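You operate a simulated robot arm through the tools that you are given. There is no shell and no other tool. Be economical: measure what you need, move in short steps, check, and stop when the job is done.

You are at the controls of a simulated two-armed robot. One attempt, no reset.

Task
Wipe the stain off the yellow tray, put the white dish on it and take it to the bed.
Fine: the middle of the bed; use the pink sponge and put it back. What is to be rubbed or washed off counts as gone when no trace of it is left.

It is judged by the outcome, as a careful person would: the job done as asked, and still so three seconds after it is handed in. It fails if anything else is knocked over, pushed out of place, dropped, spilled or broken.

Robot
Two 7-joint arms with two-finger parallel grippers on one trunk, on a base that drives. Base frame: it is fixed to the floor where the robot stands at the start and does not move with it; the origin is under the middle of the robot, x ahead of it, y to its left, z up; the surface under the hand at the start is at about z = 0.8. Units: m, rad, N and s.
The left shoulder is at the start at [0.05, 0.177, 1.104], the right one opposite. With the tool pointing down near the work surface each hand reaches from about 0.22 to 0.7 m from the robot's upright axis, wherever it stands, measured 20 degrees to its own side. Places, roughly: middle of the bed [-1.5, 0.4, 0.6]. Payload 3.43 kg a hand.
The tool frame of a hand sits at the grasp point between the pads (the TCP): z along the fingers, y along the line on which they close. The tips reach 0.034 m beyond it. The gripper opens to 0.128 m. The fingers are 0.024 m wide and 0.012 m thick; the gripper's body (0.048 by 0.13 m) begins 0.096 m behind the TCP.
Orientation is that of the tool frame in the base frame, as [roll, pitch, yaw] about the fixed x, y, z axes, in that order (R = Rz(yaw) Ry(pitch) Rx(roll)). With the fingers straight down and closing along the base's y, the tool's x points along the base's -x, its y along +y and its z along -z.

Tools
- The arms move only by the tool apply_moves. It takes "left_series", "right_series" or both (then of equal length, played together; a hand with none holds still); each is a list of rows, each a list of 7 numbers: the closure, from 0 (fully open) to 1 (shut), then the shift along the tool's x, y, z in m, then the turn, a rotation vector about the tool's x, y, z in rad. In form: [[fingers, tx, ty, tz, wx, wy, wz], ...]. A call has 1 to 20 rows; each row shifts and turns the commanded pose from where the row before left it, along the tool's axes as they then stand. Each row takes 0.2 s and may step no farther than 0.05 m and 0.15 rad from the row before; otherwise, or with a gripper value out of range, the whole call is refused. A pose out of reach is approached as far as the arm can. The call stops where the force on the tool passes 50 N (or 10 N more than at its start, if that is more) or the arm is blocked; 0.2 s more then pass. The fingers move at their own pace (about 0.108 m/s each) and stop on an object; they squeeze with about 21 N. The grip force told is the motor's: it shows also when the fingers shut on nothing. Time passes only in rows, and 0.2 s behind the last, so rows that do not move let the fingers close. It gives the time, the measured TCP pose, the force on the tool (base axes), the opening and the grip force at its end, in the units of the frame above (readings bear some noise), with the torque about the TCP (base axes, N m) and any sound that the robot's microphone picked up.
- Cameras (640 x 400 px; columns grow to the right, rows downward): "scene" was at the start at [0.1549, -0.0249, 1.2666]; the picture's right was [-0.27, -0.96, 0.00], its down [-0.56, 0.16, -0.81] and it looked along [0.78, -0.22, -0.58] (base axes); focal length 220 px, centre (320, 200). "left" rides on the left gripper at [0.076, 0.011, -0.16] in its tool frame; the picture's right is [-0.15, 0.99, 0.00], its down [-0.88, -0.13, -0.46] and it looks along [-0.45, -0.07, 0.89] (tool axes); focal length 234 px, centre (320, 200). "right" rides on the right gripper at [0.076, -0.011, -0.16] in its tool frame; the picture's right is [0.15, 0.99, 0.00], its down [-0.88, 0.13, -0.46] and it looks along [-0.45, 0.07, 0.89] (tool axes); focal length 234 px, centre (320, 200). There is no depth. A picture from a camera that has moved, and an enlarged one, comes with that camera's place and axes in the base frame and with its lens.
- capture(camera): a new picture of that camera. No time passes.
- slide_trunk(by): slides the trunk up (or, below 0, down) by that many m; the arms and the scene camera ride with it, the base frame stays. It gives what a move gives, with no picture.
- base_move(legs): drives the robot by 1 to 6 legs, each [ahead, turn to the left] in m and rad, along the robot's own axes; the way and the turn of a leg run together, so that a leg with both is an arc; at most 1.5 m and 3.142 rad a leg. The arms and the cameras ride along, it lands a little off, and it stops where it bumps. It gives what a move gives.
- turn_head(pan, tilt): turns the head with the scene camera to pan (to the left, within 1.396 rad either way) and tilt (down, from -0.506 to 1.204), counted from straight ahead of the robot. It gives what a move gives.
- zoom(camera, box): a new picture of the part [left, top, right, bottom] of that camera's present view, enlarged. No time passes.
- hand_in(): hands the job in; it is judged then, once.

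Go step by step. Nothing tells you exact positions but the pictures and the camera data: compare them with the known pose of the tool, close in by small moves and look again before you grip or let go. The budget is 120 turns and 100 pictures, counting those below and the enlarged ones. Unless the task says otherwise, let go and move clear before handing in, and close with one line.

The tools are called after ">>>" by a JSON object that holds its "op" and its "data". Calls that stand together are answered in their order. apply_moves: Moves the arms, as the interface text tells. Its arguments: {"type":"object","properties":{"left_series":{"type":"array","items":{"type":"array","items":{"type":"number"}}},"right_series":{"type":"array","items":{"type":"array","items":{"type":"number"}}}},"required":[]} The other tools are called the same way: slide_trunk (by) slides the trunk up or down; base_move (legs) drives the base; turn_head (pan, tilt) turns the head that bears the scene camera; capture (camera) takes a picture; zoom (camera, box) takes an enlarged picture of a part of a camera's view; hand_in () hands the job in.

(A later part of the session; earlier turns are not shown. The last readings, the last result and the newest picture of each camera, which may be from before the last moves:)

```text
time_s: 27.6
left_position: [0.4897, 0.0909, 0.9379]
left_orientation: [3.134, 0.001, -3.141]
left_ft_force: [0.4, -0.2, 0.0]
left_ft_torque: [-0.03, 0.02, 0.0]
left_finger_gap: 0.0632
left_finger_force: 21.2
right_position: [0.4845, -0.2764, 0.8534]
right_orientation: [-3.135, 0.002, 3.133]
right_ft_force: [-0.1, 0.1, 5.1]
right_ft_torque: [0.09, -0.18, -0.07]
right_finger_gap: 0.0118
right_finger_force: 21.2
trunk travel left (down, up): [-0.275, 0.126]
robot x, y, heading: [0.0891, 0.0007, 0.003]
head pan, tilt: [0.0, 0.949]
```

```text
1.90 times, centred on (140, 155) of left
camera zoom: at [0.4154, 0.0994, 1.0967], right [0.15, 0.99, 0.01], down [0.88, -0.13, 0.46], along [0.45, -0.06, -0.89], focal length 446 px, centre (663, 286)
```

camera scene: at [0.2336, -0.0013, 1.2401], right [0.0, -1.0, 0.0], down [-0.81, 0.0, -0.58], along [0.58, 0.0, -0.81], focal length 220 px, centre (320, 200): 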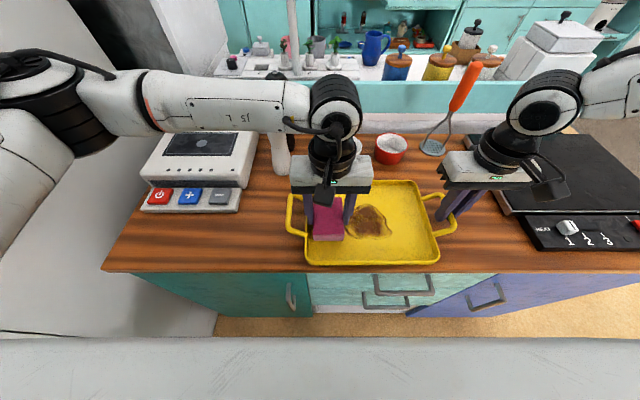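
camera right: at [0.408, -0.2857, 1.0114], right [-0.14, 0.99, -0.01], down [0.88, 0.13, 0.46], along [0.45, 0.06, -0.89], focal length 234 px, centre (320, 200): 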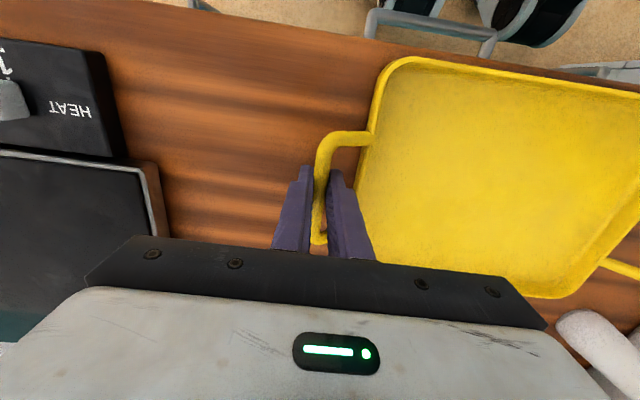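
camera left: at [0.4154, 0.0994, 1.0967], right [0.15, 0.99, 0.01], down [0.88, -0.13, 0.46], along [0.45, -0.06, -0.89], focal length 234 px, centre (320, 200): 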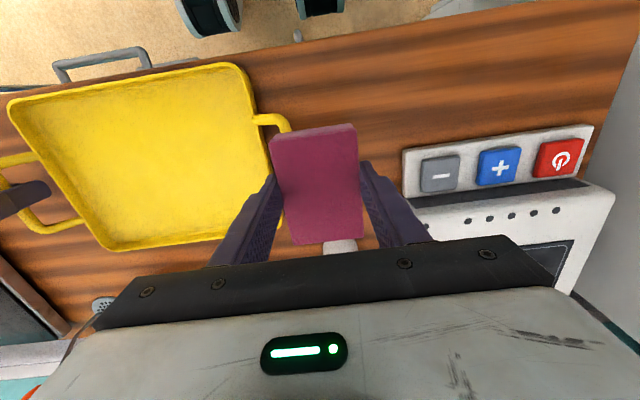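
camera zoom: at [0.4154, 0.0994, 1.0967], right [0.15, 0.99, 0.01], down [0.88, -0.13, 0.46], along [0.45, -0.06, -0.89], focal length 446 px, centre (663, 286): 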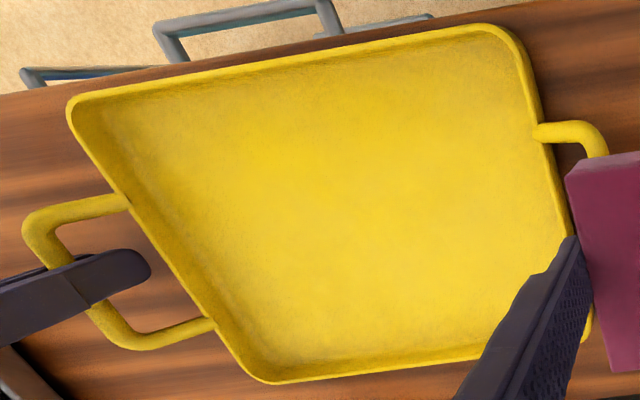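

The tray is spotless. Its left handle is now near the sponge's home spot, so I'll slide the tray 0.05 m back right with the right hand and move the sponge over its home.

>>> {"op": "apply_moves", "data": {"right_series": [[1, 0, -0.01, 0, 0, 0, 0], [1, 0, -0.015, 0, 0, 0, 0], [1, 0, -0.015, 0, 0, 0, 0], [1, 0, -0.01, 0, 0, 0, 0], [1, 0, 0, 0, 0, 0, 0]], "left_series": [[1, 0.013, 0.015, 0, 0, 0, 0], [1, 0.002, 0, 0, 0, 0, 0], [1, 0, 0, 0, 0, 0, 0], [1, 0, 0, 0.03, 0, 0, 0], [1, 0, 0, 0, 0, 0, 0]]}}

>>> {"op": "capture", "data": {"camera": "scene"}}

>>> {"op": "capture", "data": {"camera": "left"}}

```text
time_s: 28.9
left_position: [0.475, 0.1039, 0.9096]
left_orientation: [3.134, 0.001, -3.141]
left_ft_force: [-1.1, -0.2, -1.1]
left_ft_torque: [0.02, 0.01, 0.05]
left_finger_gap: 0.0633
left_finger_force: 21.4
right_position: [0.4845, -0.3282, 0.8535]
right_orientation: [-3.135, 0.001, 3.135]
right_ft_force: [0.3, 1.8, 2.1]
right_ft_torque: [0.04, 0.05, 0.03]
right_finger_gap: 0.0116
right_finger_force: 21.2
trunk travel left (down, up): [-0.275, 0.126]
robot x, y, heading: [0.0919, -0.0012, 0.0]
head pan, tilt: [0.0, 0.949]
```

```text
63 pictures are left
camera scene: at [0.2334, -0.0009, 1.2401], right [0.0, -1.0, 0.0], down [-0.81, 0.0, -0.58], along [0.58, 0.0, -0.81], focal length 220 px, centre (320, 200)
```

scene: 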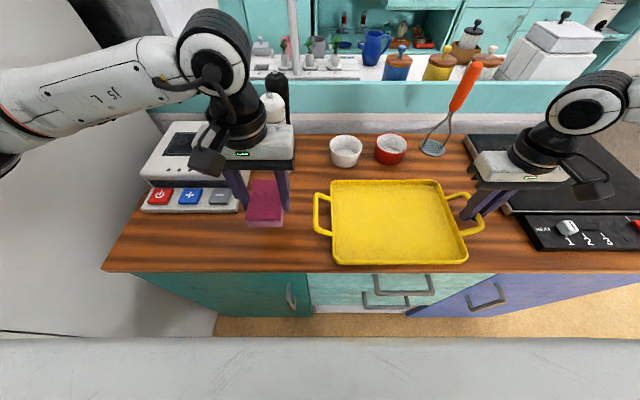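

```text
62 pictures are left
camera left: at [0.3999, 0.1125, 1.0682], right [0.15, 0.99, 0.01], down [0.88, -0.13, 0.45], along [0.45, -0.06, -0.89], focal length 234 px, centre (320, 200)
```

left: 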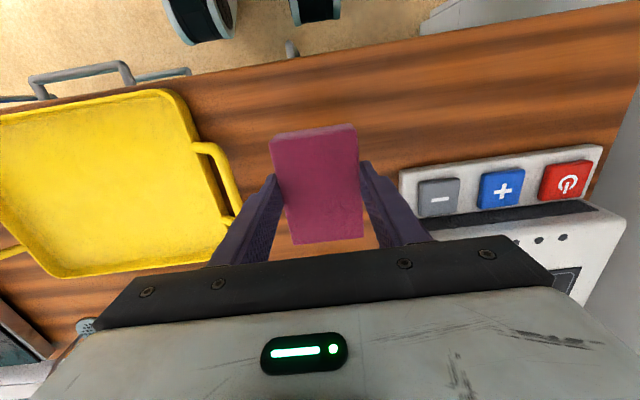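

The tray is clear of the spot. I'll lower the sponge to its home pose in small steps, watching the force.

>>> {"op": "apply_moves", "data": {"left_series": [[1, 0, 0.002, 0.03, 0.007, 0, 0], [1, 0, 0, 0.025, 0, 0, 0], [1, 0, 0, 0.008, 0, 0, 0], [1, 0, 0, 0, 0, 0, 0]]}}

```text
time_s: 29.9
left_position: [0.4755, 0.1067, 0.8456]
left_orientation: [3.141, 0.0, -3.141]
left_ft_force: [-0.1, 0.9, 0.1]
left_ft_torque: [0.0, -0.02, 0.02]
left_finger_gap: 0.0633
left_finger_force: 21.0
right_position: [0.4842, -0.3273, 0.8521]
right_orientation: [-3.132, 0.002, 3.134]
right_ft_force: [-0.9, -1.6, 3.3]
right_ft_torque: [0.0, 0.15, 0.02]
right_finger_gap: 0.0113
right_finger_force: 21.0
trunk travel left (down, up): [-0.275, 0.126]
robot x, y, heading: [0.089, -0.0001, 0.0]
head pan, tilt: [0.0, 0.949]
```

>>> {"op": "apply_moves", "data": {"left_series": [[1, 0, 0, 0.002, 0, 0, 0], [1, 0, 0, 0.0015, 0, 0, 0], [1, 0, 0, 0, 0, 0, 0]]}}

>>> {"op": "zoom", "data": {"camera": "scene", "box": [190, 150, 350, 260]}}

```text
time_s: 30.6
left_position: [0.476, 0.1058, 0.842]
left_orientation: [-3.141, 0.001, -3.141]
left_ft_force: [0.4, 0.0, -0.3]
left_ft_torque: [0.03, 0.02, 0.0]
left_finger_gap: 0.0634
left_finger_force: 21.3
right_position: [0.4846, -0.3275, 0.8521]
right_orientation: [-3.136, 0.002, 3.134]
right_ft_force: [-0.6, -1.9, 3.3]
right_ft_torque: [-0.06, 0.17, 0.0]
right_finger_gap: 0.0114
right_finger_force: 21.0
trunk travel left (down, up): [-0.275, 0.126]
robot x, y, heading: [0.0907, -0.0054, 0.004]
head pan, tilt: [0.0, 0.949]
```

```text
3.64 times, centred on (270, 205) of scene
camera zoom: at [0.2332, -0.0012, 1.2402], right [0.0, -1.0, 0.0], down [-0.81, 0.0, -0.58], along [0.58, 0.0, -0.81], focal length 799 px, centre (502, 182)
```

zoom: 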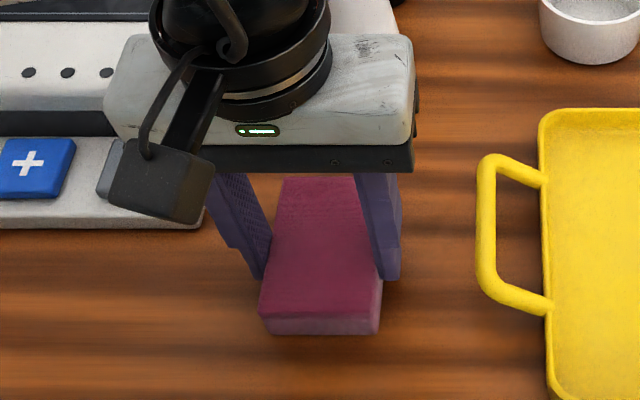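

>>> {"op": "apply_moves", "data": {"left_series": [[1, 0, 0, 0.001, 0, 0, 0], [1, 0, 0, 0.001, 0, 0, 0], [1, 0, 0, 0, 0, 0, 0]]}}

```text
time_s: 31.4
left_position: [0.4759, 0.1053, 0.8416]
left_orientation: [3.141, 0.002, -3.14]
left_ft_force: [-1.7, 2.1, 12.8]
left_ft_torque: [0.08, 0.17, 0.02]
left_finger_gap: 0.0633
left_finger_force: 21.0
right_position: [0.4839, -0.3268, 0.8527]
right_orientation: [-3.134, 0.002, 3.134]
right_ft_force: [0.1, 0.2, 0.8]
right_ft_torque: [-0.02, 0.08, -0.02]
right_finger_gap: 0.0115
right_finger_force: 21.4
trunk travel left (down, up): [-0.275, 0.126]
robot x, y, heading: [0.0932, 0.0005, -0.004]
head pan, tilt: [0.0, 0.949]
```

The sponge is down in its home spot. I'll open both hands just enough and raise them straight up.

>>> {"op": "apply_moves", "data": {"left_series": [[1, 0, 0, -0.0015, 0, 0, 0], [0.3, 0, 0, 0, 0, 0, 0], [0.3, 0, 0, 0, 0, 0, 0], [0.3, 0, 0, -0.02, 0, 0, 0], [0.3, 0, 0, -0.04, 0, 0, 0], [0.3, 0, 0, -0.04, 0, 0, 0], [0.3, 0, 0, -0.04, 0, 0, 0], [0.3, 0, 0, -0.04, 0, 0, 0]], "right_series": [[0.815, 0, 0, 0, 0, 0, 0], [0.815, 0, 0, 0, 0, 0, 0], [0.815, 0, 0, -0.01, 0, 0, 0], [0.815, 0, 0, -0.02, 0, 0, 0], [0.815, 0, 0, -0.04, 0, 0, 0], [0.815, 0, 0, -0.04, 0, 0, 0], [0.815, 0, 0, -0.04, 0, 0, 0], [0.815, 0, 0, 0, 0, 0, 0]]}}

>>> {"op": "capture", "data": {"camera": "scene"}}

>>> {"op": "capture", "data": {"camera": "left"}}

```text
time_s: 33.2
left_position: [0.4758, 0.1043, 1.0214]
left_orientation: [3.141, -0.003, 3.14]
left_ft_force: [-0.5, -0.4, -0.1]
left_ft_torque: [0.01, 0.01, 0.0]
left_finger_gap: 0.0896
left_finger_force: 0.0
right_position: [0.4841, -0.328, 1.0031]
right_orientation: [-3.134, 0.0, 3.135]
right_ft_force: [-0.8, 0.1, 0.4]
right_ft_torque: [-0.01, -0.01, 0.03]
right_finger_gap: 0.0238
right_finger_force: 0.1
trunk travel left (down, up): [-0.275, 0.126]
robot x, y, heading: [0.0916, -0.001, -0.0]
head pan, tilt: [0.0, 0.949]
```

```text
60 pictures are left
camera scene: at [0.2333, -0.0014, 1.2401], right [0.0, -1.0, 0.0], down [-0.81, 0.0, -0.58], along [0.58, 0.0, -0.81], focal length 220 px, centre (320, 200)
```

scene: 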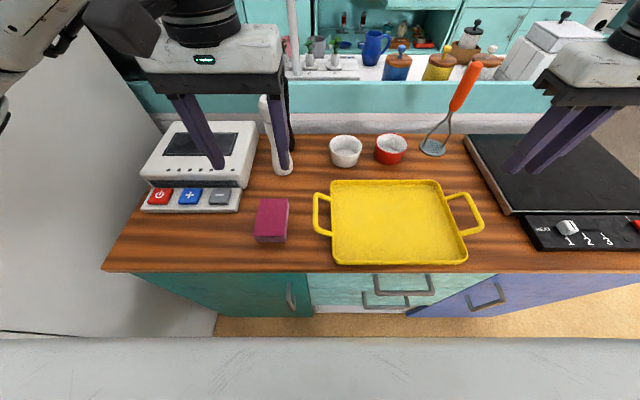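

```text
59 pictures are left
camera left: at [0.4009, 0.1148, 1.1805], right [0.15, 0.99, 0.0], down [0.88, -0.13, 0.45], along [0.45, -0.07, -0.89], focal length 234 px, centre (320, 200)
```

left: 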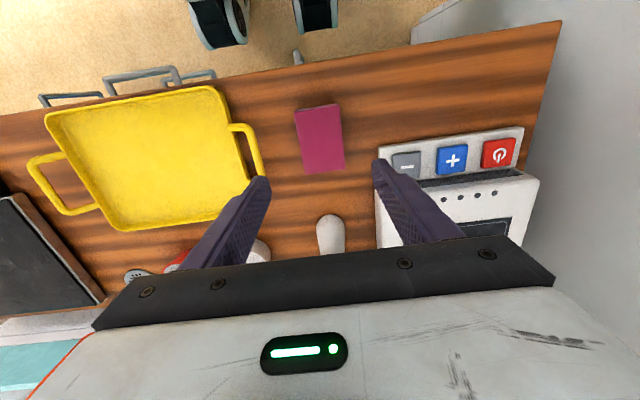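

The sponge is back where it was. Next is the white dish, so I'll zoom in on it to measure.

>>> {"op": "zoom", "data": {"camera": "scene", "box": [300, 110, 460, 210]}}

```text
4.00 times, centred on (380, 160) of scene
camera zoom: at [0.2333, -0.0014, 1.2401], right [0.0, -1.0, 0.0], down [-0.81, 0.0, -0.58], along [0.58, 0.0, -0.81], focal length 879 px, centre (80, 360)
```

zoom: 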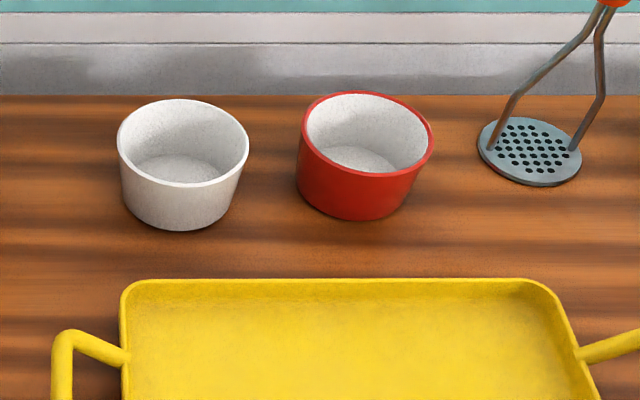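

The dish has its centre near (0.69, −0.068), a rim diameter of about 87 mm and a height of about 50 mm. The right hand will go above it with the opening limited to about 106 mm to clear the red bowl, while the left hand moves away.

>>> {"op": "apply_moves", "data": {"right_series": [[0.17, 0, 0.045, 0, -0.0075, 0, -0.0065], [0.17, -0.034, 0.034, 0, 0, 0, 0], [0.17, -0.034, 0.034, 0, 0, 0, 0], [0.17, -0.034, 0.034, 0, 0, 0, 0], [0.17, -0.034, 0.034, 0, 0, 0, 0], [0.17, -0.034, 0.034, 0, 0, 0, 0], [0.17, -0.03, 0.034, 0, 0, 0, 0], [0.17, -0.007, 0.011, 0.04, 0, 0, 0], [0.17, 0, 0, 0.03, 0, 0, 0], [0.17, 0, 0, 0, 0, 0, 0]], "left_series": [[0.3, 0, 0.03, -0.03, 0, 0, 0], [0.3, 0, 0.03, -0.03, 0, 0, 0], [0.3, 0, 0.03, 0, 0, 0, 0], [0.3, 0, 0, 0, 0, 0, 0], [0.3, 0, 0, 0, 0, 0, 0], [0.3, 0, 0, 0, 0, 0, 0], [0.3, 0, 0, 0, 0, 0, 0], [0.3, 0, 0, 0, 0, 0, 0], [0.3, 0, 0, 0, 0, 0, 0], [0.3, 0, 0, 0, 0, 0, 0]]}}

>>> {"op": "capture", "data": {"camera": "right"}}

>>> {"op": "zoom", "data": {"camera": "scene", "box": [280, 80, 440, 180]}}

```text
time_s: 35.5
left_position: [0.4758, 0.1945, 1.0805]
left_orientation: [-3.141, 0.0, -3.141]
left_ft_force: [-0.4, -0.3, 0.2]
left_ft_torque: [0.01, -0.01, 0.0]
left_finger_gap: 0.0896
left_finger_force: 0.0
right_position: [0.5908, -0.1733, 0.9285]
right_orientation: [3.139, 0.002, -3.141]
right_ft_force: [0.6, 0.0, 0.3]
right_ft_torque: [0.01, -0.03, 0.0]
right_finger_gap: 0.1061
right_finger_force: 0.0
right hand out of reach, approached as far as the arm can: row 5, 6, 7, 8
trunk travel left (down, up): [-0.275, 0.126]
robot x, y, heading: [0.0889, -0.0011, 0.004]
head pan, tilt: [0.0, 0.949]
```

```text
57 pictures are left
camera right: at [0.5133, -0.1842, 1.0866], right [-0.15, 0.99, 0.0], down [0.88, 0.13, 0.46], along [0.45, 0.07, -0.89], focal length 234 px, centre (320, 200)
```

right: 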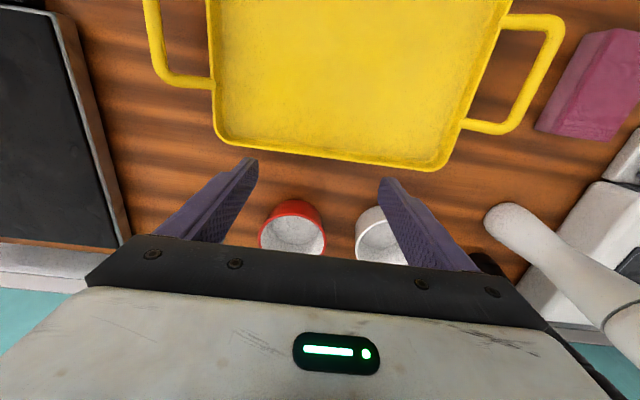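

```text
4.00 times, centred on (360, 130) of scene
camera zoom: at [0.2334, -0.0011, 1.2401], right [0.0, -1.0, 0.0], down [-0.81, 0.0, -0.58], along [0.58, 0.0, -0.81], focal length 879 px, centre (160, 480)
```

zoom: 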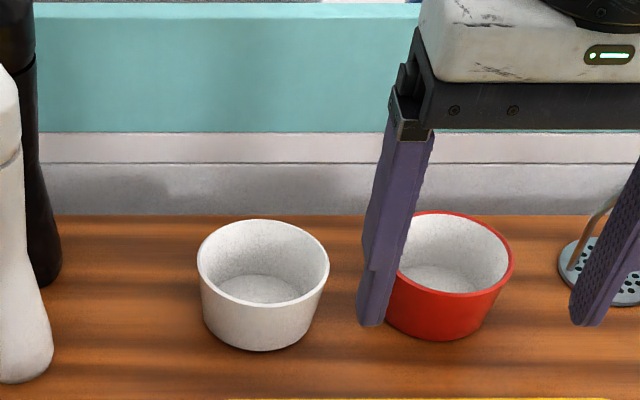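

The right arm falls short of the dish. The base still has around 0.1 m of room to the cabinets, so I'll drive 0.07 m further ahead with the hands well above everything.

>>> {"op": "base_move", "data": {"legs": [[0.07, 0]]}}

>>> {"op": "capture", "data": {"camera": "scene"}}

```text
time_s: 36.4
left_position: [0.4924, 0.1953, 1.082]
left_orientation: [3.141, -0.003, -3.14]
left_ft_force: [-0.3, -0.1, -0.5]
left_ft_torque: [-0.01, -0.02, 0.02]
left_finger_gap: 0.0896
left_finger_force: 0.0
right_position: [0.6055, -0.1745, 0.9289]
right_orientation: [3.141, 0.001, 3.139]
right_ft_force: [0.9, -0.2, 1.0]
right_ft_torque: [0.0, 0.02, 0.02]
right_finger_gap: 0.1063
right_finger_force: 0.1
trunk travel left (down, up): [-0.275, 0.126]
robot x, y, heading: [0.1075, 0.0045, 0.001]
head pan, tilt: [0.0, 0.949]
stopped in leg 1: the robot was blocked; the commanded pose is now the measured one
```

```text
55 pictures are left
camera scene: at [0.249, -0.0011, 1.2403], right [0.0, -1.0, 0.0], down [-0.81, 0.0, -0.58], along [0.58, 0.0, -0.81], focal length 220 px, centre (320, 200)
```

scene: 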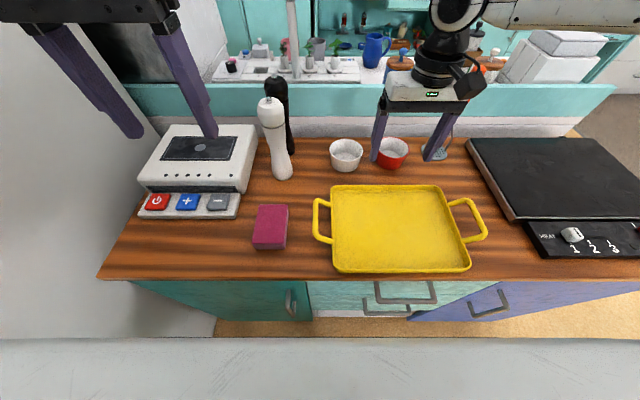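

The base touched the cabinet and stopped, and nothing shifted. From here I'll test whether the right hand can reach further at this lower height.

>>> {"op": "apply_moves", "data": {"right_series": [[0.17, -0.01, 0.03, 0, 0, 0, 0], [0.17, -0.02, 0.03, 0, 0, 0, 0], [0.17, -0.02, 0.02, 0, 0, 0, 0], [0.17, -0.02, 0.02, 0, 0, 0, 0], [0.17, -0.015, 0.005, 0, 0, 0, 0], [0.17, 0, 0, 0, 0, 0, 0]]}}

```text
time_s: 37.8
left_position: [0.4927, 0.1944, 1.08]
left_orientation: [3.14, -0.003, -3.141]
left_ft_force: [-0.1, -0.2, -1.1]
left_ft_torque: [-0.01, 0.02, 0.01]
left_finger_gap: 0.0897
left_finger_force: 0.2
right_position: [0.6033, -0.1704, 0.9371]
right_orientation: [3.141, 0.002, 3.139]
right_ft_force: [0.2, 0.7, 0.1]
right_ft_torque: [-0.04, 0.0, 0.01]
right_finger_gap: 0.1062
right_finger_force: 0.0
right hand out of reach, approached as far as the arm can: row 1, 2, 3, 4, 5
trunk travel left (down, up): [-0.275, 0.126]
robot x, y, heading: [0.1082, 0.0023, 0.001]
head pan, tilt: [0.0, 0.949]
```

It's stuck on a joint limit rather than on extension. I'll retract, go inward first, then extend from there.

>>> {"op": "apply_moves", "data": {"right_series": [[0.17, 0.045, 0, 0, 0, 0, 0], [0.17, 0.045, 0, 0, 0, 0, 0], [0.17, 0.045, 0, 0, 0, 0, 0], [0.17, 0, 0.045, 0, 0, 0, 0], [0.17, 0, 0.045, 0, 0, 0, 0], [0.17, 0, 0.012, 0, 0, 0, 0], [0.17, -0.045, 0, 0, 0, 0, 0], [0.17, -0.045, 0, 0, 0, 0, 0], [0.17, -0.045, 0, 0, 0, 0, 0], [0.17, -0.04, 0, 0, 0, 0, 0], [0.17, -0.035, 0, 0, 0, 0, 0], [0.17, 0, 0, 0, 0, 0, 0]]}}

>>> {"op": "capture", "data": {"camera": "scene"}}

```text
time_s: 40.4
left_position: [0.4922, 0.1943, 1.0804]
left_orientation: [3.139, -0.003, -3.139]
left_ft_force: [-0.4, 1.7, 0.1]
left_ft_torque: [0.01, -0.02, 0.0]
left_finger_gap: 0.0897
left_finger_force: 0.1
right_position: [0.6179, -0.1808, 0.9467]
right_orientation: [3.139, 0.002, 3.141]
right_ft_force: [0.8, 0.3, 0.4]
right_ft_torque: [0.01, -0.01, 0.01]
right_finger_gap: 0.1063
right_finger_force: 0.2
right hand out of reach, approached as far as the arm can: row 5, 6, 7, 8, 9, 10, 11
trunk travel left (down, up): [-0.275, 0.126]
robot x, y, heading: [0.1065, 0.0018, 0.006]
head pan, tilt: [0.0, 0.949]
```

```text
54 pictures are left
camera scene: at [0.2499, -0.0011, 1.2401], right [0.0, -1.0, 0.0], down [-0.81, 0.0, -0.58], along [0.58, 0.0, -0.81], focal length 220 px, centre (320, 200)
```

scene: 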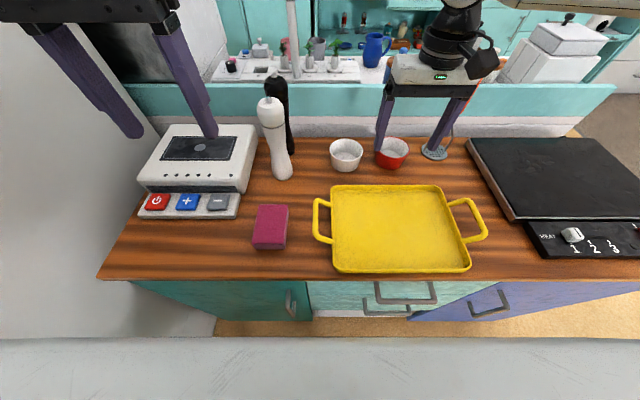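

The right hand can't come inward past y≈−0.17 from here. Turning the base left will put the dish on its own side, so I'll first check the left arm's clearance to the wall.

>>> {"op": "turn_head", "data": {"pan": 1.1, "tilt": 0.5}}

>>> {"op": "capture", "data": {"camera": "scene"}}

```text
time_s: 41.7
left_position: [0.4923, 0.1944, 1.0814]
left_orientation: [3.141, -0.003, -3.14]
left_ft_force: [-0.5, -0.2, -0.2]
left_ft_torque: [0.01, 0.01, -0.03]
left_finger_gap: 0.0896
left_finger_force: 0.0
right_position: [0.6187, -0.1814, 0.9478]
right_orientation: [3.139, 0.002, 3.14]
right_ft_force: [-0.4, -0.4, 0.4]
right_ft_torque: [0.02, 0.01, -0.01]
right_finger_gap: 0.1063
right_finger_force: 0.0
trunk travel left (down, up): [-0.275, 0.126]
robot x, y, heading: [0.1086, 0.0006, -0.0]
head pan, tilt: [1.1, 0.499]
```

```text
53 pictures are left
camera scene: at [0.2184, 0.0799, 1.2776], right [0.89, -0.45, 0.0], down [-0.22, -0.43, -0.88], along [0.4, 0.78, -0.48], focal length 220 px, centre (320, 200)
```

scene: 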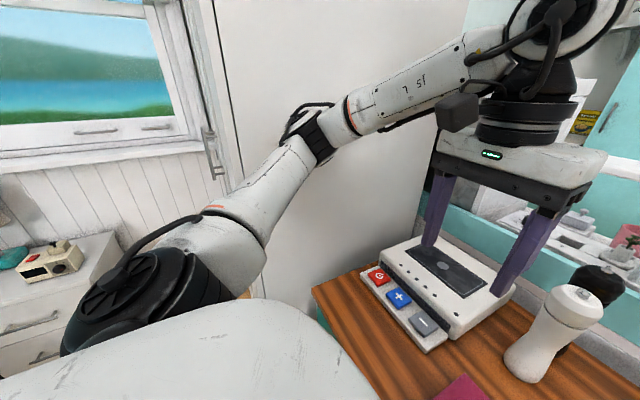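

The left elbow is close to the side wall, so turning the base is risky. I'll first test whether yawing the right hand frees the joint limit.

>>> {"op": "apply_moves", "data": {"right_series": [[0.17, 0, 0, -0.03, 0, 0, 0.14], [0.17, 0, 0, 0, 0, 0, 0.14], [0.17, 0, 0, 0, 0, 0, 0.14], [0.17, 0, 0, 0, 0, 0, 0], [0.17, 0, 0.03, 0, 0, 0, 0], [0.17, 0, 0.03, 0, 0, 0, 0], [0.17, 0, 0.03, 0, 0, 0, 0], [0.17, 0, 0, 0, 0, 0, 0]]}}

```text
time_s: 43.5
left_position: [0.4928, 0.1957, 1.08]
left_orientation: [3.14, -0.004, -3.141]
left_ft_force: [0.3, 0.4, 0.8]
left_ft_torque: [0.0, 0.0, 0.0]
left_finger_gap: 0.0896
left_finger_force: 0.0
right_position: [0.606, -0.1677, 0.9763]
right_orientation: [3.14, 0.001, 2.721]
right_ft_force: [-0.4, -1.0, -0.9]
right_ft_torque: [-0.03, 0.01, 0.01]
right_finger_gap: 0.1063
right_finger_force: 0.1
right hand out of reach, approached as far as the arm can: row 5, 6, 7
trunk travel left (down, up): [-0.275, 0.126]
robot x, y, heading: [0.1046, -0.0011, 0.001]
head pan, tilt: [1.1, 0.499]
```

>>> {"op": "apply_moves", "data": {"right_series": [[0.17, 0, 0, 0, 0, 0, -0.14], [0.17, 0, 0, 0, 0, 0, -0.14], [0.17, 0, 0, 0, 0, 0, -0.14], [0.17, 0, 0, 0, 0, 0, -0.14], [0.17, 0, 0, 0, 0, 0, -0.14], [0.17, 0, 0, 0, 0, 0, -0.14], [0.17, 0, 0, 0, 0, 0, 0], [0.17, 0, 0.03, 0, 0, 0, 0], [0.17, 0, 0.03, 0, 0, 0, 0], [0.17, 0, 0.03, 0, 0, 0, 0], [0.17, 0, 0, 0, 0, 0, 0]]}}

>>> {"op": "turn_head", "data": {"pan": -0.6, "tilt": 0.4}}

>>> {"op": "capture", "data": {"camera": "scene"}}

```text
time_s: 45.9
left_position: [0.4931, 0.1945, 1.08]
left_orientation: [3.141, -0.004, -3.14]
left_ft_force: [-0.2, 0.2, -0.7]
left_ft_torque: [-0.03, 0.01, -0.04]
left_finger_gap: 0.0897
left_finger_force: 0.1
right_position: [0.5449, -0.1273, 0.9763]
right_orientation: [3.14, 0.003, -2.721]
right_ft_force: [-0.7, 0.1, -0.4]
right_ft_torque: [0.0, 0.02, 0.03]
right_finger_gap: 0.1062
right_finger_force: 0.2
right hand out of reach, approached as far as the arm can: row 8, 9, 10
trunk travel left (down, up): [-0.275, 0.126]
robot x, y, heading: [0.1075, -0.0039, -0.0]
head pan, tilt: [1.1, 0.499]
```

```text
time_s: 47.6
left_position: [0.493, 0.1956, 1.0812]
left_orientation: [3.141, -0.002, -3.141]
left_ft_force: [-0.5, 0.7, -1.2]
left_ft_torque: [0.02, 0.03, 0.0]
left_finger_gap: 0.0898
left_finger_force: 0.1
right_position: [0.5431, -0.1271, 0.9756]
right_orientation: [3.14, 0.003, -2.724]
right_ft_force: [0.0, 0.1, -0.2]
right_ft_torque: [0.01, 0.02, 0.03]
right_finger_gap: 0.1062
right_finger_force: 0.1
trunk travel left (down, up): [-0.275, 0.126]
robot x, y, heading: [0.1076, 0.0001, 0.002]
head pan, tilt: [-0.6, 0.4]
```

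```text
52 pictures are left
camera scene: at [0.2537, -0.0534, 1.2868], right [-0.56, -0.83, 0.0], down [-0.32, 0.22, -0.92], along [0.76, -0.52, -0.39], focal length 220 px, centre (320, 200)
```

scene: 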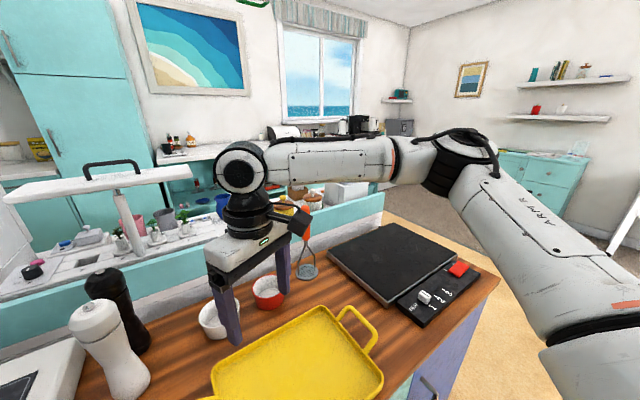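

Reach looks limited by how close the hand is to shoulder height, since the left hand crossed much further when it was lower. I'll raise the trunk 0.12 m, restore the yaw and lower the hand relative to the shoulder.

>>> {"op": "slide_trunk", "data": {"by": 0.12}}

>>> {"op": "apply_moves", "data": {"right_series": [[0.17, 0, 0, 0.03, 0, 0, 0.14], [0.17, 0, 0, 0.04, 0, 0, 0.14], [0.17, 0, 0, 0.04, 0, 0, 0.14], [0.17, 0, 0, 0.03, 0, 0, 0], [0.17, 0, 0.03, 0, 0, 0, 0], [0.17, 0, 0.028, 0, 0, 0, 0], [0.17, -0.03, 0, 0, 0, 0, 0], [0.17, -0.03, 0, 0, 0, 0, 0], [0.17, -0.03, 0, 0, 0, 0, 0], [0.17, -0.03, 0, 0, 0, 0, 0], [0.17, -0.027, 0, 0, 0, 0, 0], [0.17, 0, 0, 0, 0, 0, 0]]}}

```text
time_s: 49.1
left_position: [0.4938, 0.1946, 1.2009]
left_orientation: [3.141, -0.002, -3.139]
left_ft_force: [-0.5, -0.1, 1.2]
left_ft_torque: [-0.01, 0.01, -0.02]
left_finger_gap: 0.0895
left_finger_force: 0.2
right_position: [0.544, -0.1266, 1.0968]
right_orientation: [3.138, 0.001, -2.722]
right_ft_force: [0.2, -0.4, -0.9]
right_ft_torque: [-0.03, 0.01, -0.01]
right_finger_gap: 0.1062
right_finger_force: 0.0
trunk travel left (down, up): [-0.395, 0.006]
robot x, y, heading: [0.1074, 0.0031, 0.004]
head pan, tilt: [-0.6, 0.4]
```

```text
time_s: 51.7
left_position: [0.4917, 0.1954, 1.2004]
left_orientation: [3.139, -0.002, -3.139]
left_ft_force: [-0.7, -0.1, -1.7]
left_ft_torque: [0.0, -0.03, -0.06]
left_finger_gap: 0.0895
left_finger_force: 0.1
right_position: [0.6157, -0.1934, 1.0064]
right_orientation: [3.137, 0.001, 3.14]
right_ft_force: [-0.6, -0.9, -1.0]
right_ft_torque: [0.02, 0.0, 0.02]
right_finger_gap: 0.1061
right_finger_force: 0.0
right hand out of reach, approached as far as the arm can: row 2, 3, 4, 5, 6, 7, 8, 9, 10, 11
trunk travel left (down, up): [-0.395, 0.006]
robot x, y, heading: [0.1099, 0.0002, 0.002]
head pan, tilt: [-0.6, 0.4]
```

Yawing the hand counter-clockwise did help, which suggests a wrist limit. The dish is round, so I'll put the trunk back, turn the hand about 75° so it grips front-to-back, and then move in.

>>> {"op": "apply_moves", "data": {"right_series": [[0.17, 0.045, 0, 0, 0, 0, 0], [0.17, 0.045, 0, 0, 0, 0, 0], [0.17, 0.02, 0, -0.03, 0, 0, -0.14], [0.17, 0, 0, -0.03, 0, 0, -0.14], [0.17, 0, 0, 0, 0, 0, -0.14], [0.17, 0, 0, 0, 0, 0, -0.14], [0.17, 0, 0, 0, 0, 0, -0.14], [0.17, 0, 0, 0, 0, 0, -0.14], [0.17, 0, 0, 0, 0, 0, -0.14], [0.17, 0, 0, 0, 0, 0, -0.14], [0.17, 0, 0, 0, 0, 0, -0.14], [0.17, 0, 0, 0, 0, 0, 0]]}}

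>>> {"op": "slide_trunk", "data": {"by": -0.12}}

>>> {"op": "turn_head", "data": {"pan": -0.1, "tilt": 0.8}}

>>> {"op": "capture", "data": {"camera": "scene"}}

```text
time_s: 54.3
left_position: [0.4927, 0.196, 1.2022]
left_orientation: [3.139, -0.005, -3.14]
left_ft_force: [0.0, -0.2, -0.7]
left_ft_torque: [0.01, -0.02, -0.03]
left_finger_gap: 0.0895
left_finger_force: 0.0
right_position: [0.5067, -0.1934, 1.0673]
right_orientation: [-3.14, 0.003, -1.882]
right_ft_force: [-0.1, 0.6, 0.3]
right_ft_torque: [0.02, -0.04, 0.01]
right_finger_gap: 0.1063
right_finger_force: 0.1
trunk travel left (down, up): [-0.395, 0.006]
robot x, y, heading: [0.1089, -0.0035, 0.001]
head pan, tilt: [-0.6, 0.4]
```

```text
time_s: 55.8
left_position: [0.4931, 0.1954, 1.0816]
left_orientation: [3.14, -0.005, -3.139]
left_ft_force: [-0.1, 0.4, 0.3]
left_ft_torque: [0.04, 0.0, 0.0]
left_finger_gap: 0.0898
left_finger_force: 0.1
right_position: [0.5062, -0.1928, 0.9455]
right_orientation: [-3.139, 0.002, -1.882]
right_ft_force: [-0.1, 0.3, -0.2]
right_ft_torque: [0.0, 0.0, -0.03]
right_finger_gap: 0.1063
right_finger_force: 0.1
trunk travel left (down, up): [-0.275, 0.126]
robot x, y, heading: [0.1069, -0.0005, 0.002]
head pan, tilt: [-0.6, 0.4]
```

```text
time_s: 56.8
left_position: [0.493, 0.1958, 1.0803]
left_orientation: [3.139, -0.004, -3.14]
left_ft_force: [-0.5, -0.1, 0.2]
left_ft_torque: [-0.01, 0.0, 0.02]
left_finger_gap: 0.0895
left_finger_force: 0.1
right_position: [0.5049, -0.1927, 0.9469]
right_orientation: [3.141, 0.002, -1.884]
right_ft_force: [0.3, 0.1, 0.3]
right_ft_torque: [0.03, 0.02, 0.0]
right_finger_gap: 0.1061
right_finger_force: 0.1
trunk travel left (down, up): [-0.275, 0.126]
robot x, y, heading: [0.1053, -0.0018, -0.001]
head pan, tilt: [-0.099, 0.799]
```

```text
51 pictures are left
camera scene: at [0.2574, -0.0092, 1.2517], right [-0.1, -1.0, 0.0], down [-0.71, 0.07, -0.7], along [0.69, -0.07, -0.72], focal length 220 px, centre (320, 200)
```

scene: 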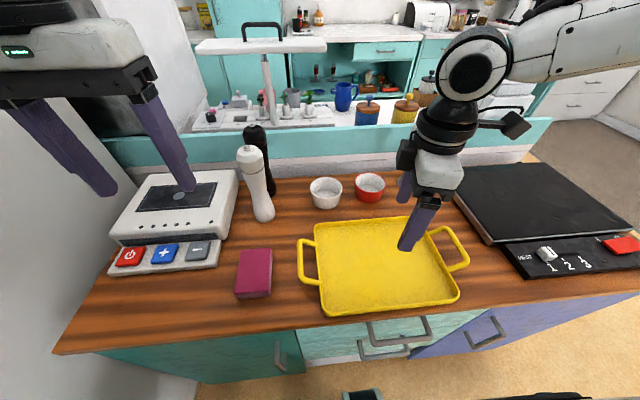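

>>> {"op": "apply_moves", "data": {"right_series": [[0.17, -0.0397, 0.0128, 0, 0, 0, 0], [0.17, -0.0397, 0.0128, 0, 0, 0, 0], [0.17, -0.0397, 0.0128, 0, 0, 0, 0], [0.17, -0.0143, -0.0443, 0, 0, 0, 0], [0.17, -0.0143, -0.0443, 0, 0, 0, 0], [0.17, -0.0143, -0.0443, 0, 0, 0, 0], [0.17, -0.0143, -0.0443, 0, 0, 0, 0], [0.17, 0, 0, 0, 0, 0, 0]]}}

>>> {"op": "capture", "data": {"camera": "scene"}}

>>> {"op": "capture", "data": {"camera": "right"}}

```text
time_s: 58.5
left_position: [0.4932, 0.1952, 1.0806]
left_orientation: [3.138, -0.003, -3.14]
left_ft_force: [-0.5, 0.1, -0.4]
left_ft_torque: [0.0, 0.01, 0.02]
left_finger_gap: 0.0896
left_finger_force: 0.0
right_position: [0.6253, -0.1878, 0.9553]
right_orientation: [-3.14, 0.005, -1.884]
right_ft_force: [0.6, 0.8, 1.0]
right_ft_torque: [-0.04, -0.03, 0.0]
right_finger_gap: 0.106
right_finger_force: 0.1
right hand out of reach, approached as far as the arm can: row 3, 4, 5, 6, 7
trunk travel left (down, up): [-0.275, 0.126]
robot x, y, heading: [0.1039, 0.0005, -0.001]
head pan, tilt: [-0.099, 0.799]
```

```text
50 pictures are left
camera scene: at [0.2574, -0.0091, 1.2517], right [-0.1, -1.0, 0.0], down [-0.71, 0.07, -0.7], along [0.69, -0.07, -0.72], focal length 220 px, centre (320, 200)
```

scene: 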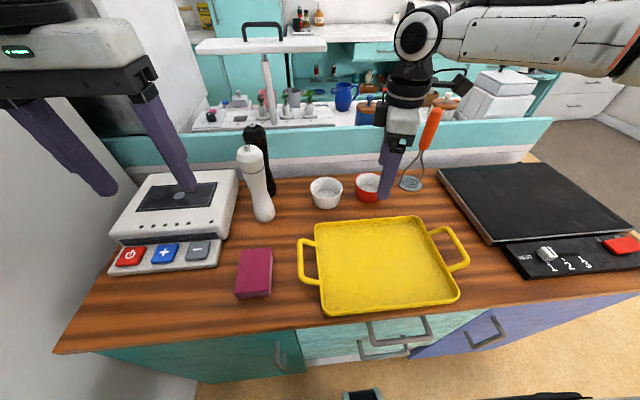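

```text
49 pictures are left
camera right: at [0.6118, -0.2633, 1.1125], right [-0.99, 0.16, 0.0], down [0.14, 0.88, 0.46], along [0.08, 0.45, -0.89], focal length 234 px, centre (320, 200)
```

right: 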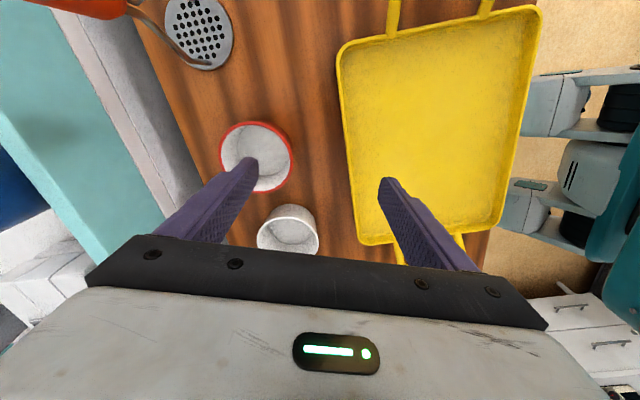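

It's the elbow posture, not yaw, that limits the right arm. The left arm earlier reached well across at low height, so I'll move the right hand away and use the left for the dish. Its forearm should pass clear of the mills.

>>> {"op": "apply_moves", "data": {"right_series": [[0.17, 0.0143, 0.044, -0.01, 0, 0, 0], [0.17, 0.0143, 0.044, -0.01, 0, 0, 0], [0.17, 0.0143, 0.044, -0.01, 0, 0, 0], [0.17, 0.0397, -0.0128, -0.02, 0, 0, 0.14], [0.17, 0, 0, -0.03, 0, 0, 0.14], [0.17, 0, 0, -0.03, 0, 0, 0.14], [0.17, 0, 0, -0.03, 0, 0, 0.14], [0.17, 0, 0, 0, 0, 0, 0.14], [0.17, 0, 0, 0, 0, 0, 0.14], [0.17, 0, 0, 0, 0, 0, 0.14], [0.17, 0, 0, 0, 0, 0, 0.14], [0.17, 0, 0, 0, 0, 0, 0.138], [0.17, 0, -0.045, 0, 0, 0, 0], [0.17, 0, -0.045, 0, 0, 0, 0], [0.17, 0, -0.045, 0, 0, 0, 0], [0.17, 0, -0.045, 0, 0, 0, 0], [0.17, 0, 0, 0, 0, 0, 0]]}}

>>> {"op": "apply_moves", "data": {"left_series": [[0.17, 0, -0.045, 0, 0, 0, 0], [0.17, 0, -0.045, 0, 0, 0, 0], [0.17, 0, -0.045, 0.01, 0, 0, 0], [0.17, 0, -0.04, 0.03, 0, 0, 0], [0.17, 0, -0.03, 0.035, 0, 0, 0], [0.17, 0, -0.03, 0.035, 0, 0, 0], [0.17, 0, -0.03, 0.02, 0, 0, 0], [0.17, 0, 0, 0, 0, 0, 0], [0.17, -0.04, 0, 0, 0, 0, 0], [0.17, -0.04, 0, 0, 0, 0, 0], [0.17, -0.04, 0, 0, 0, 0, 0], [0.17, 0, 0, 0, 0, 0, 0]]}}

>>> {"op": "capture", "data": {"camera": "scene"}}

>>> {"op": "capture", "data": {"camera": "left"}}

```text
time_s: 62.1
left_position: [0.4922, 0.1958, 1.0804]
left_orientation: [-3.141, -0.003, -3.14]
left_ft_force: [0.1, -0.2, 0.3]
left_ft_torque: [0.02, 0.01, 0.01]
left_finger_gap: 0.0897
left_finger_force: 0.1
right_position: [0.4845, -0.4108, 1.0927]
right_orientation: [3.141, 0.004, 3.142]
right_ft_force: [0.1, -0.3, -0.4]
right_ft_torque: [0.0, 0.03, 0.03]
right_finger_gap: 0.1062
right_finger_force: 0.0
trunk travel left (down, up): [-0.275, 0.126]
robot x, y, heading: [0.1062, -0.0011, -0.0]
head pan, tilt: [-0.099, 0.799]
```

```text
time_s: 64.8
left_position: [0.6151, -0.0693, 0.9487]
left_orientation: [3.14, -0.004, -3.141]
left_ft_force: [-0.9, 0.3, -0.6]
left_ft_torque: [0.04, 0.02, -0.01]
left_finger_gap: 0.1061
left_finger_force: 0.1
right_position: [0.4834, -0.4118, 1.0919]
right_orientation: [3.139, 0.001, -3.141]
right_ft_force: [0.1, -0.3, 0.9]
right_ft_torque: [0.01, 0.0, -0.04]
right_finger_gap: 0.1063
right_finger_force: 0.1
trunk travel left (down, up): [-0.275, 0.126]
robot x, y, heading: [0.1096, 0.0008, 0.003]
head pan, tilt: [-0.099, 0.799]
```

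```text
48 pictures are left
camera scene: at [0.2574, -0.0091, 1.2517], right [-0.1, -1.0, 0.0], down [-0.71, 0.07, -0.7], along [0.69, -0.07, -0.72], focal length 220 px, centre (320, 200)
```

scene: 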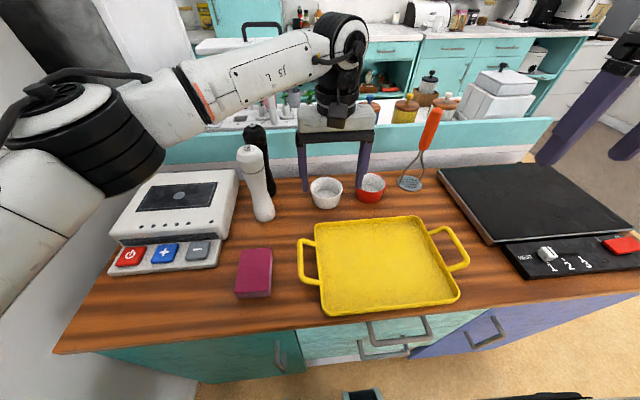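

```text
47 pictures are left
camera left: at [0.54, -0.0598, 1.108], right [0.15, 0.99, 0.0], down [0.88, -0.13, 0.45], along [0.45, -0.07, -0.89], focal length 234 px, centre (320, 200)
```

left: 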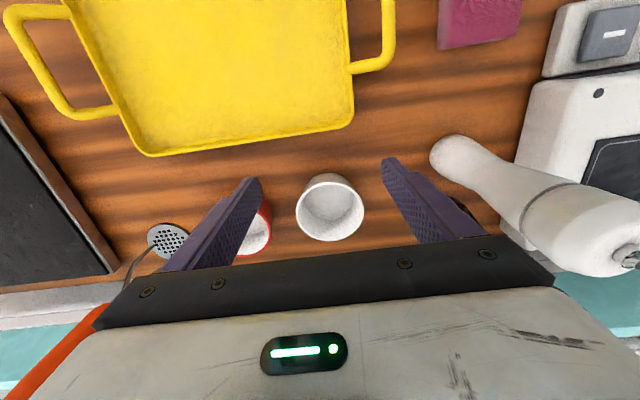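

The left hand reaches. The dish centre measures (0.687, −0.068) from its camera. I'll move over it and recheck.

>>> {"op": "apply_moves", "data": {"left_series": [[0.17, -0.04, 0, 0, 0, 0, 0], [0.17, -0.032, 0, 0, 0, 0, 0], [0.17, 0, 0, 0.04, 0, 0, 0], [0.17, 0, 0, 0, 0, 0, 0]]}}

>>> {"op": "capture", "data": {"camera": "scene"}}

>>> {"op": "capture", "data": {"camera": "left"}}

```text
time_s: 65.8
left_position: [0.6811, -0.0612, 0.9097]
left_orientation: [3.139, -0.005, -3.137]
left_ft_force: [0.2, -0.1, -0.2]
left_ft_torque: [-0.01, -0.02, 0.0]
left_finger_gap: 0.1062
left_finger_force: 0.0
left hand out of reach, approached as far as the arm can: row 2
right_position: [0.4842, -0.4102, 1.0929]
right_orientation: [3.138, 0.002, 3.142]
right_ft_force: [-0.2, 0.5, 0.5]
right_ft_torque: [0.0, -0.01, -0.02]
right_finger_gap: 0.106
right_finger_force: 0.0
trunk travel left (down, up): [-0.275, 0.126]
robot x, y, heading: [0.1052, 0.0004, -0.001]
head pan, tilt: [-0.099, 0.799]
```

```text
46 pictures are left
camera scene: at [0.2574, -0.0088, 1.2517], right [-0.1, -1.0, 0.0], down [-0.71, 0.07, -0.7], along [0.69, -0.07, -0.72], focal length 220 px, centre (320, 200)
```

scene: 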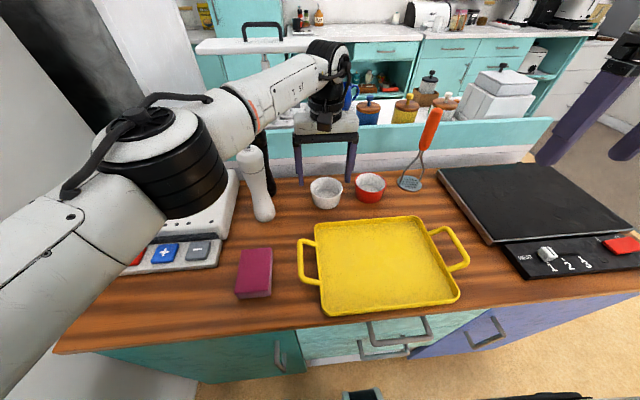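

```text
45 pictures are left
camera left: at [0.6059, -0.0513, 1.0681], right [0.14, 0.99, 0.0], down [0.88, -0.13, 0.45], along [0.45, -0.06, -0.89], focal length 234 px, centre (320, 200)
```

left: 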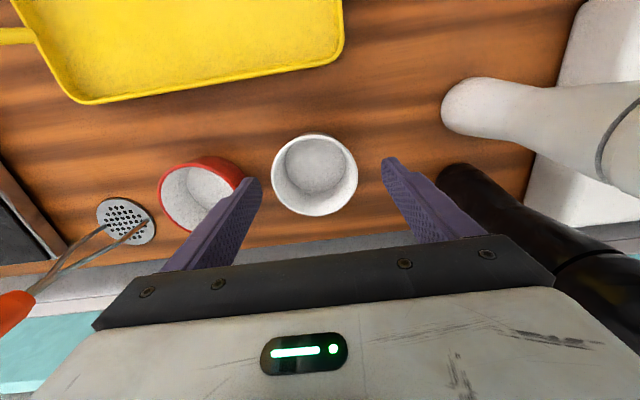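

The hand is nearly centred. I'll correct y by −6.5 mm and x by +5 mm, go down partway and check the forearm against the mills.

>>> {"op": "apply_moves", "data": {"left_series": [[0.17, -0.003, -0.0065, 0.015, 0, 0, 0], [0.17, -0.002, 0, 0.015, 0, 0, 0], [0.17, 0, 0, 0, 0, 0, 0]]}}

>>> {"op": "capture", "data": {"camera": "left"}}

>>> {"op": "zoom", "data": {"camera": "scene", "box": [120, 60, 400, 235]}}

```text
time_s: 66.8
left_position: [0.7006, -0.0382, 0.8847]
left_orientation: [-3.136, 0.006, -3.081]
left_ft_force: [-0.5, 0.2, 0.2]
left_ft_torque: [0.02, 0.0, 0.01]
left_finger_gap: 0.1063
left_finger_force: 0.2
right_position: [0.4831, -0.4113, 1.0929]
right_orientation: [3.141, 0.0, -3.141]
right_ft_force: [0.3, 0.8, 0.2]
right_ft_torque: [-0.03, 0.0, -0.01]
right_finger_gap: 0.1062
right_finger_force: 0.0
trunk travel left (down, up): [-0.275, 0.126]
robot x, y, heading: [0.1049, -0.0044, 0.001]
head pan, tilt: [-0.099, 0.799]
stopped in row 3 (left hand): the arm was blocked; the commanded pose is now the measured one
```

```text
44 pictures are left
camera left: at [0.624, -0.0316, 1.0433], right [0.09, 1.0, -0.01], down [0.88, -0.07, 0.46], along [0.46, -0.04, -0.89], focal length 234 px, centre (320, 200)
```

left: 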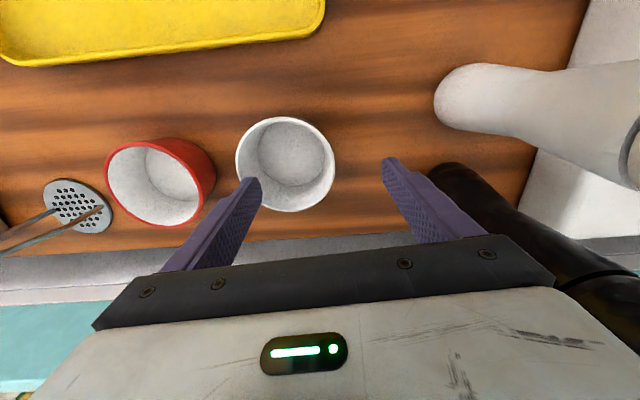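

```text
2.29 times, centred on (260, 148) of scene
camera zoom: at [0.2574, -0.0089, 1.2516], right [-0.1, -1.0, 0.0], down [-0.71, 0.07, -0.7], along [0.69, -0.07, -0.72], focal length 502 px, centre (457, 320)
```

zoom: 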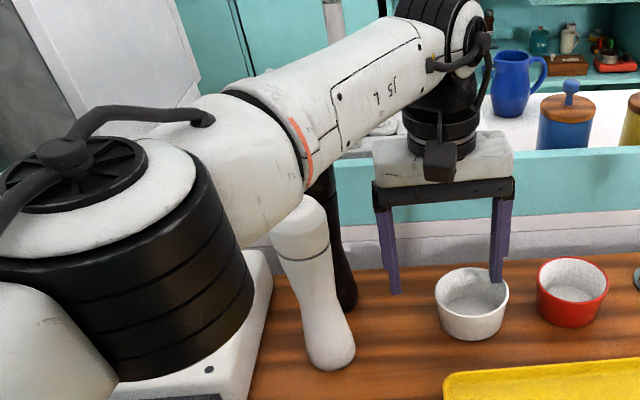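

The arm got blocked because its elbow swung low near the scale. I'll back out gently upward and toward the robot, then check that nothing moved.

>>> {"op": "apply_moves", "data": {"left_series": [[0.17, 0, 0, -0.015, 0, 0, 0], [0.17, 0.015, 0, -0.015, 0, 0, 0], [0.17, 0.03, 0, -0.01, 0, 0, 0], [0.17, 0.035, 0, 0, 0, 0, 0], [0.17, 0.04, 0, 0, 0, 0, 0], [0.17, 0.04, 0, 0, 0, 0, 0], [0.17, 0, 0, 0, 0, 0, 0]]}}

>>> {"op": "capture", "data": {"camera": "scene"}}

```text
time_s: 68.3
left_position: [0.5408, -0.0496, 0.9228]
left_orientation: [-3.134, 0.006, -3.085]
left_ft_force: [-0.3, 0.3, 0.1]
left_ft_torque: [-0.03, -0.01, 0.02]
left_finger_gap: 0.1062
left_finger_force: 0.0
right_position: [0.483, -0.4109, 1.093]
right_orientation: [3.14, 0.001, 3.14]
right_ft_force: [0.3, 0.2, 0.4]
right_ft_torque: [-0.02, 0.01, -0.03]
right_finger_gap: 0.1059
right_finger_force: 0.1
trunk travel left (down, up): [-0.275, 0.126]
robot x, y, heading: [0.1061, 0.0011, 0.005]
head pan, tilt: [-0.099, 0.799]
```

```text
42 pictures are left
camera scene: at [0.2574, -0.0092, 1.2516], right [-0.1, -1.0, 0.0], down [-0.71, 0.07, -0.7], along [0.69, -0.07, -0.72], focal length 220 px, centre (320, 200)
```

scene: 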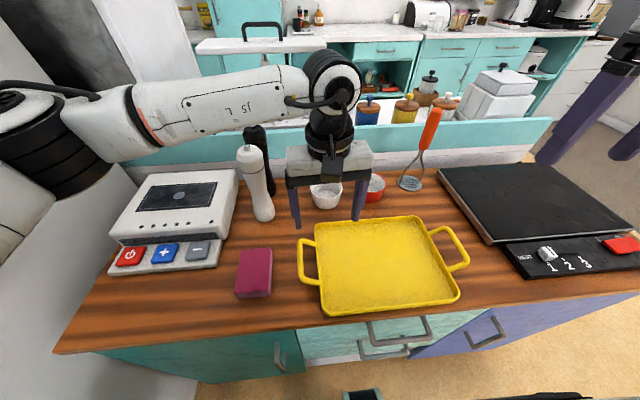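

Nothing has moved. I'll tilt the left gripper about 32° forward so the wrist stays closer to the robot while the fingers reach the dish.

>>> {"op": "apply_moves", "data": {"left_series": [[0.17, 0, 0, -0.02, -0.0075, 0, 0.056], [0.17, 0, 0, 0, 0, -0.14, 0], [0.17, 0, 0, 0, 0, -0.14, 0], [0.17, 0, 0, 0, 0, -0.14, 0], [0.17, 0, 0, 0, 0, -0.14, 0], [0.17, 0, 0, 0, 0, 0, 0]]}}

>>> {"op": "capture", "data": {"camera": "scene"}}

```text
time_s: 69.8
left_position: [0.5393, -0.0503, 0.9441]
left_orientation: [3.139, 0.57, 3.138]
left_ft_force: [0.3, 0.0, 0.5]
left_ft_torque: [-0.02, -0.03, -0.02]
left_finger_gap: 0.1063
left_finger_force: 0.1
right_position: [0.4836, -0.4109, 1.0925]
right_orientation: [3.141, 0.002, -3.141]
right_ft_force: [0.5, 0.5, 0.4]
right_ft_torque: [0.0, 0.0, -0.01]
right_finger_gap: 0.1061
right_finger_force: 0.1
trunk travel left (down, up): [-0.275, 0.126]
robot x, y, heading: [0.107, -0.0, 0.002]
head pan, tilt: [-0.099, 0.799]
```

```text
41 pictures are left
camera scene: at [0.2574, -0.0092, 1.2516], right [-0.1, -1.0, 0.0], down [-0.71, 0.07, -0.7], along [0.69, -0.07, -0.72], focal length 220 px, centre (320, 200)
```

scene: 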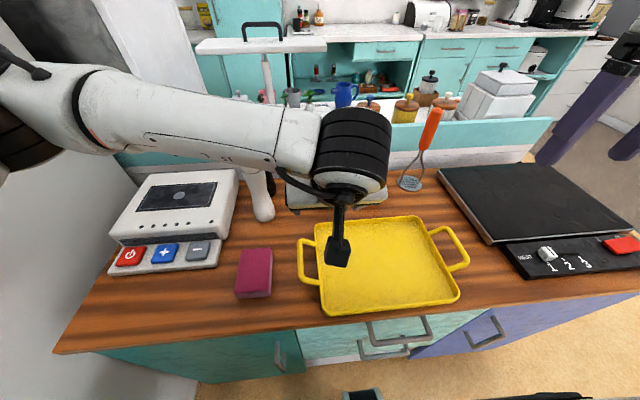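

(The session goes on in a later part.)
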